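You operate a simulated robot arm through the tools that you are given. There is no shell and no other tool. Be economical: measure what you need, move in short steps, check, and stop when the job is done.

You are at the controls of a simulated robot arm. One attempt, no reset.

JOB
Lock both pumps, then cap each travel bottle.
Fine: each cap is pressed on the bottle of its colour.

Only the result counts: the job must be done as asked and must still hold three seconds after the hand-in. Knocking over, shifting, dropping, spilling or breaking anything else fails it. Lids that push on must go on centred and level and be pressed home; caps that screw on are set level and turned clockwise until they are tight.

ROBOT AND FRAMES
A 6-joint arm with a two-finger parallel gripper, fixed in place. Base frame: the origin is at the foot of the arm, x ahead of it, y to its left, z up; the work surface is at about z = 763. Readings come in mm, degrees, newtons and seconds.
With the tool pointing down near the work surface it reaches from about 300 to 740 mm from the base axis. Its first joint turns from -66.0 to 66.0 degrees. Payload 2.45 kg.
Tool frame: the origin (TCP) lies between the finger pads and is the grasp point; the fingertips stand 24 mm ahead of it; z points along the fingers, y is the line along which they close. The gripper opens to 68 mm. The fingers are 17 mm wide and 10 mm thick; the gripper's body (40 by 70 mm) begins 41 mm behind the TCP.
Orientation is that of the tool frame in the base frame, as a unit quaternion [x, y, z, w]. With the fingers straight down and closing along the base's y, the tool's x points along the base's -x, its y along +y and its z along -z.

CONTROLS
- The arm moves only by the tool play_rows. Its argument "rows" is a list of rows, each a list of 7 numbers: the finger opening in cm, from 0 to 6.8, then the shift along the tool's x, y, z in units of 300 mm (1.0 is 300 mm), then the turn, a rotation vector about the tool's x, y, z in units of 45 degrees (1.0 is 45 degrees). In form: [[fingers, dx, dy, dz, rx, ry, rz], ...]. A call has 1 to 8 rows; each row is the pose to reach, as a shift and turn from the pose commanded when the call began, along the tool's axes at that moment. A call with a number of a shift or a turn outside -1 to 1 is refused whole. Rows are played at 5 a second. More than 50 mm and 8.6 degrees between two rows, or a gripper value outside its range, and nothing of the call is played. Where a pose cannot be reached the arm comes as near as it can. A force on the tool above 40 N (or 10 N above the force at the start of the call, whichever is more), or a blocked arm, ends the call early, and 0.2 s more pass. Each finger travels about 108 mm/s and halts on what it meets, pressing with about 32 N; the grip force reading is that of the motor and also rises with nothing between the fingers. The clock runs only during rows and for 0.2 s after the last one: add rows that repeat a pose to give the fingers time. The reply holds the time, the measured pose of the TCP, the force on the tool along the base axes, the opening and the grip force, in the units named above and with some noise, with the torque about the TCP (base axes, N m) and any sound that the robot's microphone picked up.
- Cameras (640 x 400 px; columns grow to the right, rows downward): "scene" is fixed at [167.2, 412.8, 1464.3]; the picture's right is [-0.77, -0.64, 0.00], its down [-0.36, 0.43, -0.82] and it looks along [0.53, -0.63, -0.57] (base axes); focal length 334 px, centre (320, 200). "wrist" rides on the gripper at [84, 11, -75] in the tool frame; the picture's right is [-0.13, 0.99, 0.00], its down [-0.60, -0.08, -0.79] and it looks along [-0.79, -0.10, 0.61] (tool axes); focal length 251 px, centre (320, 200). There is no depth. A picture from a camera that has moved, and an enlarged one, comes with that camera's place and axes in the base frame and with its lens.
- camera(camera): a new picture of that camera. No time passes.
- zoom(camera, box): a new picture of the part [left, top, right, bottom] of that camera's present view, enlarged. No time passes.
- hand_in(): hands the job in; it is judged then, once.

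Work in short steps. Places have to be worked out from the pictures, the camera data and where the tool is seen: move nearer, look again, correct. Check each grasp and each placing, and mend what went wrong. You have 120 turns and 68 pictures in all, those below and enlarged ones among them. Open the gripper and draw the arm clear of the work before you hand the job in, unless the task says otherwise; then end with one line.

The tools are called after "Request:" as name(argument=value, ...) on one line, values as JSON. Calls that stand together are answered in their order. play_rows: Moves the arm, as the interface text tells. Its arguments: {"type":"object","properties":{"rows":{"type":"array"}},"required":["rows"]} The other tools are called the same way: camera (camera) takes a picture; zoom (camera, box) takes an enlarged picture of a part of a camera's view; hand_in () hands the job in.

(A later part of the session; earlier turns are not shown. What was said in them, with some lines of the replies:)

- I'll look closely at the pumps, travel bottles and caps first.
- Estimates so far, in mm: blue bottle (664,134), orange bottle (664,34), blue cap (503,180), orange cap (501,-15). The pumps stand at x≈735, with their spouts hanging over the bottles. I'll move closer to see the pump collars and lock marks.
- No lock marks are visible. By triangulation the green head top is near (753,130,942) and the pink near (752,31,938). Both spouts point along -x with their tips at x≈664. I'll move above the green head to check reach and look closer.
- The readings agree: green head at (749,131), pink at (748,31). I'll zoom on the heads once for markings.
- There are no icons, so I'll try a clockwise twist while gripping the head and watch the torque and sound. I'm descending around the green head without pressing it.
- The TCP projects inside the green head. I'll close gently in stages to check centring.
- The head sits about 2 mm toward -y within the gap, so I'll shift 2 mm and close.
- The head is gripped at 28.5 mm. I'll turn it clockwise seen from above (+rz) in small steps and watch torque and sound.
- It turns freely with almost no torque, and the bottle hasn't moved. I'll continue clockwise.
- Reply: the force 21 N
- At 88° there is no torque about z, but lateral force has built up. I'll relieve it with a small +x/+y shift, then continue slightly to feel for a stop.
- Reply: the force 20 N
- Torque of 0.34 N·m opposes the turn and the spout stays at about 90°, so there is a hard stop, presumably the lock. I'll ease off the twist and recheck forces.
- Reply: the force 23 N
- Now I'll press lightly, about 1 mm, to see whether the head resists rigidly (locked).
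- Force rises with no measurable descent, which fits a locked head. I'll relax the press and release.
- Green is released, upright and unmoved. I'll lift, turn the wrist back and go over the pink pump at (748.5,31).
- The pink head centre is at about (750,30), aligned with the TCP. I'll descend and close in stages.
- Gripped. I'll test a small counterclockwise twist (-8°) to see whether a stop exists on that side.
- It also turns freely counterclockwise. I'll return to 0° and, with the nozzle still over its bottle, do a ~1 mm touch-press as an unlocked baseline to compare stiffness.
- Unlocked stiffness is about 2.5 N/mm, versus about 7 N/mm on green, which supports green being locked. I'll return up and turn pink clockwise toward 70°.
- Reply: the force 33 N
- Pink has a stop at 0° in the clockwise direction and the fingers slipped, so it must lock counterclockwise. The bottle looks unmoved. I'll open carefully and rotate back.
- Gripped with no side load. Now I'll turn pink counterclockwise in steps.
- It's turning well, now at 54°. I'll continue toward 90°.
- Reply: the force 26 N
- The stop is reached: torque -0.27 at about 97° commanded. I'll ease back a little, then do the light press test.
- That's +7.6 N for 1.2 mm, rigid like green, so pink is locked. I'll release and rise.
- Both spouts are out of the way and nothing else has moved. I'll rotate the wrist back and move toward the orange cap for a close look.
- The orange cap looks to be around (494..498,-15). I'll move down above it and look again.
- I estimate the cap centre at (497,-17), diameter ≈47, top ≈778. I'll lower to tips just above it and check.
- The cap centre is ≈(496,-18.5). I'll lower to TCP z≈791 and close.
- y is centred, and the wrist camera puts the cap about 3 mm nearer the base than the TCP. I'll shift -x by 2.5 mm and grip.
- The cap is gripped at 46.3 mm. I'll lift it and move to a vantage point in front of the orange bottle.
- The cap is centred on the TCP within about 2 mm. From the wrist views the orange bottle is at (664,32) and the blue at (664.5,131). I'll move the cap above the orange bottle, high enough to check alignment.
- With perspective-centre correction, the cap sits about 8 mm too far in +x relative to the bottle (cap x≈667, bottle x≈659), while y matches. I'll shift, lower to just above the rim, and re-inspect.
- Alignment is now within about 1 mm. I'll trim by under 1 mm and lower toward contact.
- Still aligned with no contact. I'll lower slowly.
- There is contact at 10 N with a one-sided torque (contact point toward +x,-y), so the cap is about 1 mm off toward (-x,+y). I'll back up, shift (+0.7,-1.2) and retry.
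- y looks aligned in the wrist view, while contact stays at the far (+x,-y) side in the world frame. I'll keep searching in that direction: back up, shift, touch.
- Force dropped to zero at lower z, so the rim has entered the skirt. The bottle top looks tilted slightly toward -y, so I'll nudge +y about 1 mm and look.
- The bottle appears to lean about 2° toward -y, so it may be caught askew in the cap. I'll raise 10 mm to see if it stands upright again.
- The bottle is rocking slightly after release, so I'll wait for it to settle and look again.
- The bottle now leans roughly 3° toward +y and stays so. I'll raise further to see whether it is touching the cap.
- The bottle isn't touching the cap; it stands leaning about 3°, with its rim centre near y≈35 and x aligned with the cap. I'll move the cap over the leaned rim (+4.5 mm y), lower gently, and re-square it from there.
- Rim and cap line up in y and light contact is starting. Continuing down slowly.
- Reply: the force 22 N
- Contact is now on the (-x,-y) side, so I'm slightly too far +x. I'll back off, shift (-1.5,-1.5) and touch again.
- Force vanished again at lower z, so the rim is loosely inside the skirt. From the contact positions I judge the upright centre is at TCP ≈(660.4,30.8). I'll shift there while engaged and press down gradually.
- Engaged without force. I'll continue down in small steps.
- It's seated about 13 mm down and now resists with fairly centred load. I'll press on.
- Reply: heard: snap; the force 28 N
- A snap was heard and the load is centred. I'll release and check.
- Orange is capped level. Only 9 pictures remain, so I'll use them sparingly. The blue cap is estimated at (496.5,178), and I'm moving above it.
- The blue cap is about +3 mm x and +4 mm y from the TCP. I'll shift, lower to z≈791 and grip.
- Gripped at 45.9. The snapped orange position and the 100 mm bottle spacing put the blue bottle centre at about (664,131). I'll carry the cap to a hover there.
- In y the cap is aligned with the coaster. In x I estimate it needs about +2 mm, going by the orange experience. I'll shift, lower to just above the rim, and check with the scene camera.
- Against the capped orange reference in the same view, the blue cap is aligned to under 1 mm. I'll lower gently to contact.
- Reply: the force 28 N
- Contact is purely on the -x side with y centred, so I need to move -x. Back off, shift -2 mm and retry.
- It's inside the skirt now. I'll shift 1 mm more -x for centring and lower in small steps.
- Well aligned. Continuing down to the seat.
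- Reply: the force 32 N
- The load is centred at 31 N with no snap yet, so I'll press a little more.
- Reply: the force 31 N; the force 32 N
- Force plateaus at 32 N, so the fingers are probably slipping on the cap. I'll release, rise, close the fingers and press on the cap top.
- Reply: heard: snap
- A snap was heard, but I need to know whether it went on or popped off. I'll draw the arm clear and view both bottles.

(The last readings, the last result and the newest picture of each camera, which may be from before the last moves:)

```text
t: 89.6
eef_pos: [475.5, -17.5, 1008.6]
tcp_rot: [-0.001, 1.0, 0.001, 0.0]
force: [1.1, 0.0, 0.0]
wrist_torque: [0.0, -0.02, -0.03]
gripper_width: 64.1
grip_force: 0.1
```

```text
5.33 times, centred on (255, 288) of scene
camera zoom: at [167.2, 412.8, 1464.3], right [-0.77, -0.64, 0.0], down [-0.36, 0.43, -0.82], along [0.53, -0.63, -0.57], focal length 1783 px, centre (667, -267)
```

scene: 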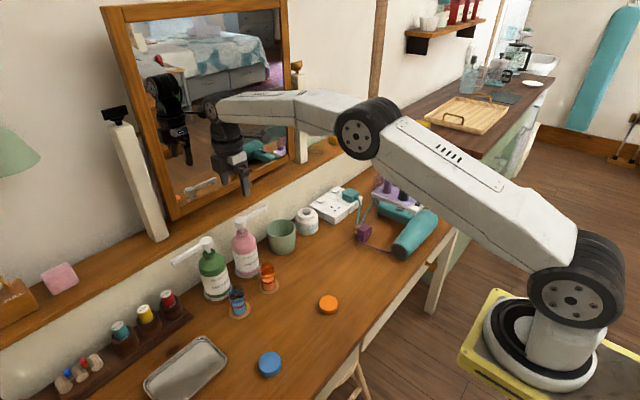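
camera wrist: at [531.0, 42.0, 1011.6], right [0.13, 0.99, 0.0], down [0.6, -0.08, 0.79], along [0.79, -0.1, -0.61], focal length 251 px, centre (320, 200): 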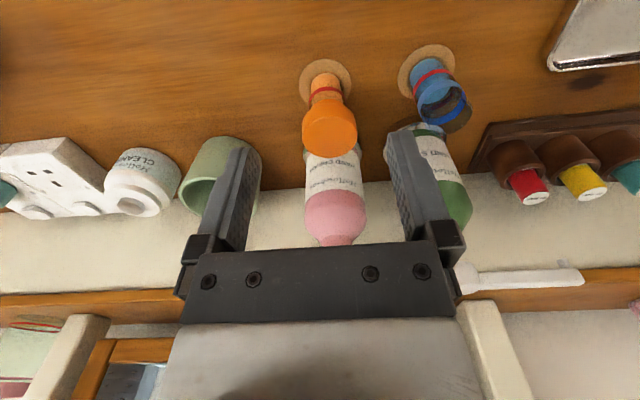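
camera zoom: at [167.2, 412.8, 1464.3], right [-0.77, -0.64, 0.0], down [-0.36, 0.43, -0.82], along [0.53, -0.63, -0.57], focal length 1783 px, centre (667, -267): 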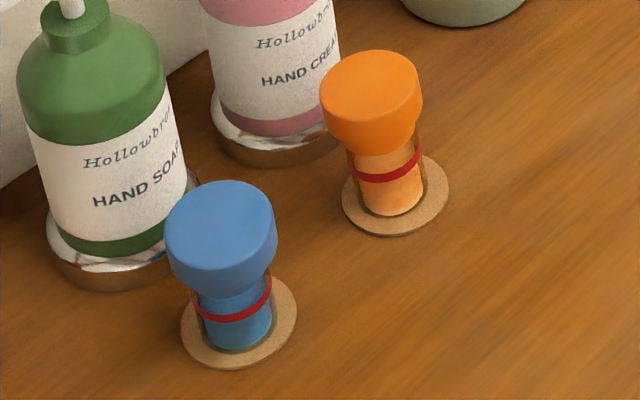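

Both caps look seated equally and level. Since the blue snap came during release, I'll confirm by pressing its top with closed fingers.

Request:
play_rows(rows=[[3.0, -0.1, 0.08, 0, 0, 0, 0], [1.0, -0.2, 0.16, 0, 0, 0, 0], [0, -0.3, 0.25, 0, 0, 0, 0], [0, -0.4, 0.34, 0, 0, 0, 0], [0, -0.5, 0.42, 0.06, 0, 0, 0], [0, -0.58, 0.48, 0.15, 0, 0, 0], [0, -0.625, 0.5, 0.28, 0, 0, 0], [0, -0.625, 0.5, 0.37, 0, 0, 0]])

```text
t: 91.4
eef_pos: [663.4, 132.3, 895.9]
tcp_rot: [-0.001, 1.0, 0.0, 0.0]
force: [-0.3, -0.2, -0.4]
wrist_torque: [0.03, 0.01, 0.0]
gripper_width: 0.0
grip_force: 23.5
```

Request:
play_rows(rows=[[0, 0, 0, 0.05, 0, 0, 0], [0, 0, 0, 0.09, 0, 0, 0], [0, 0, 0, 0.105, 0, 0, 0], [0, 0, 0, 0.115, 0, 0, 0], [0, 0, 0, 0.12, 0, 0, 0], [0, 0, 0, 0.12, 0, 0, 0]])

```text
t: 92.8
eef_pos: [663.9, 132.7, 863.3]
tcp_rot: [-0.002, 1.0, 0.001, 0.001]
force: [1.2, -0.7, 18.4]
wrist_torque: [-0.02, -0.14, -0.02]
gripper_width: 0.1
grip_force: 23.5
```

Request:
play_rows(rows=[[0, 0, 0, 0.003, 0, 0, 0], [0, 0, 0, 0.006, 0, 0, 0], [0, 0, 0, 0.009, 0, 0, 0], [0, 0, 0, 0.009, 0, 0, 0]])

```text
t: 93.8
eef_pos: [665.8, 131.7, 863.4]
tcp_rot: [-0.001, 1.0, 0.002, 0.004]
force: [2.9, -0.5, 31.4]
wrist_torque: [-0.08, -0.13, -0.04]
gripper_width: 0.0
grip_force: 23.5
```

Request:
play_rows(rows=[[0, 0, 0, 0.004, 0, 0, 0], [0, 0, 0, 0.008, 0, 0, 0], [0, 0, 0, 0.008, 0, 0, 0]])

```text
t: 94.6
eef_pos: [666.8, 132.5, 861.4]
tcp_rot: [-0.002, 1.0, 0.002, 0.007]
force: [-0.5, -0.4, 40.5]
wrist_torque: [-0.09, 0.09, -0.01]
gripper_width: 0.0
grip_force: 23.8
```

It's solid at 40 N with no further snap. I'll lift off and press the orange cap the same way to compare heights.

Request:
play_rows(rows=[[0, 0, 0, -0.03, 0, 0, 0], [0, 0, 0, -0.12, 0, 0, 0], [0, 0, -0.1, -0.16, 0, 0, 0], [0, 0, -0.22, -0.16, 0, 0, 0], [0, 0, -0.335, -0.16, 0, 0, 0], [0, 0, -0.335, -0.08, 0, 0, 0], [0, 0, -0.335, -0.04, 0, 0, 0], [0, 0, -0.335, -0.04, 0, 0, 0]])

Request:
play_rows(rows=[[0, 0, 0, 0.01, 0, 0, 0], [0, 0, 0, 0.018, 0, 0, 0], [0, 0, 0, 0.023, 0, 0, 0], [0, 0, 0, 0.023, 0, 0, 0]])

```text
t: 96.4
eef_pos: [663.7, 30.3, 868.1]
tcp_rot: [-0.002, 1.0, 0.001, 0.001]
force: [-0.3, -0.5, -0.1]
wrist_torque: [-0.01, 0.01, 0.0]
gripper_width: 0.0
grip_force: 22.9
```

```text
t: 97.4
eef_pos: [663.9, 30.4, 863.7]
tcp_rot: [-0.002, 1.0, 0.001, 0.002]
force: [-6.2, -2.2, 21.8]
wrist_torque: [-0.08, 0.34, 0.04]
gripper_width: 0.2
grip_force: 23.8
```

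Both caps sit at the same height and are solid. I'll lift clear, open the gripper and do a final check.

Request:
play_rows(rows=[[0, 0, 0, -0.03, 0, 0, 0], [0, 0, 0, -0.15, 0, 0, 0], [0, 0, 0, -0.3, 0, 0, 0], [2.0, 0.1, 0, -0.4, 0, 0, 0], [4.0, 0.25, 0, -0.45, 0, 0, 0], [6.0, 0.4, 0, -0.45, 0, 0, 0], [6.5, 0.55, 0, -0.45, 0, 0, 0], [6.5, 0.6, 0, -0.45, 0, 0, 0]])

Request:
zoom(camera="scene", box=[160, 200, 310, 330])

Request:
camera(camera="wrist")

```text
t: 99.2
eef_pos: [482.2, 31.6, 997.4]
tcp_rot: [0.0, 1.0, 0.0, 0.002]
force: [-0.1, 0.7, -0.1]
wrist_torque: [0.03, 0.02, 0.01]
gripper_width: 64.8
grip_force: 0.0
```

```text
3.08 times, centred on (235, 265) of scene
camera zoom: at [167.2, 412.8, 1464.3], right [-0.77, -0.64, 0.0], down [-0.36, 0.43, -0.82], along [0.53, -0.63, -0.57], focal length 1028 px, centre (582, 0)
```

zoom: 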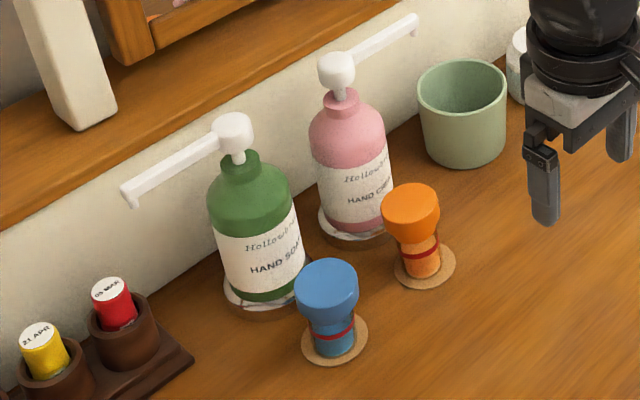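

```text
1 pictures are left
camera wrist: at [398.2, 42.3, 1071.9], right [0.13, 0.99, 0.0], down [0.6, -0.08, 0.79], along [0.79, -0.1, -0.61], focal length 251 px, centre (320, 200)
```

wrist: 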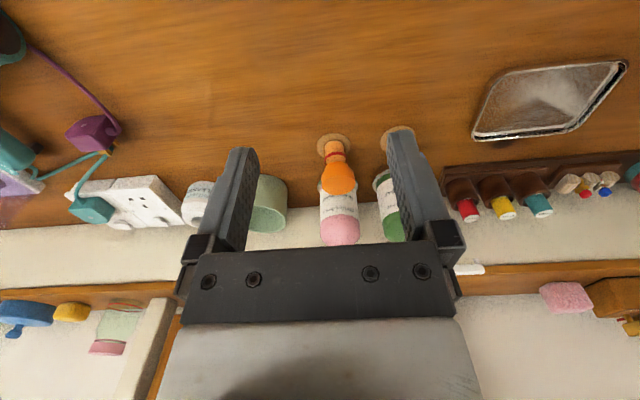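

Both pumps are turned to their locked stops, both caps are snapped on upright bottles, everything else is in place, and the arm is clear. Handing in.

Request:
hand_in()

```text
The job is handed in.
```

Both pumps are turned to their stops and feel locked, and each travel bottle has the cap of its colour snapped on and pressed home. The job is handed in, but no verdict came back.
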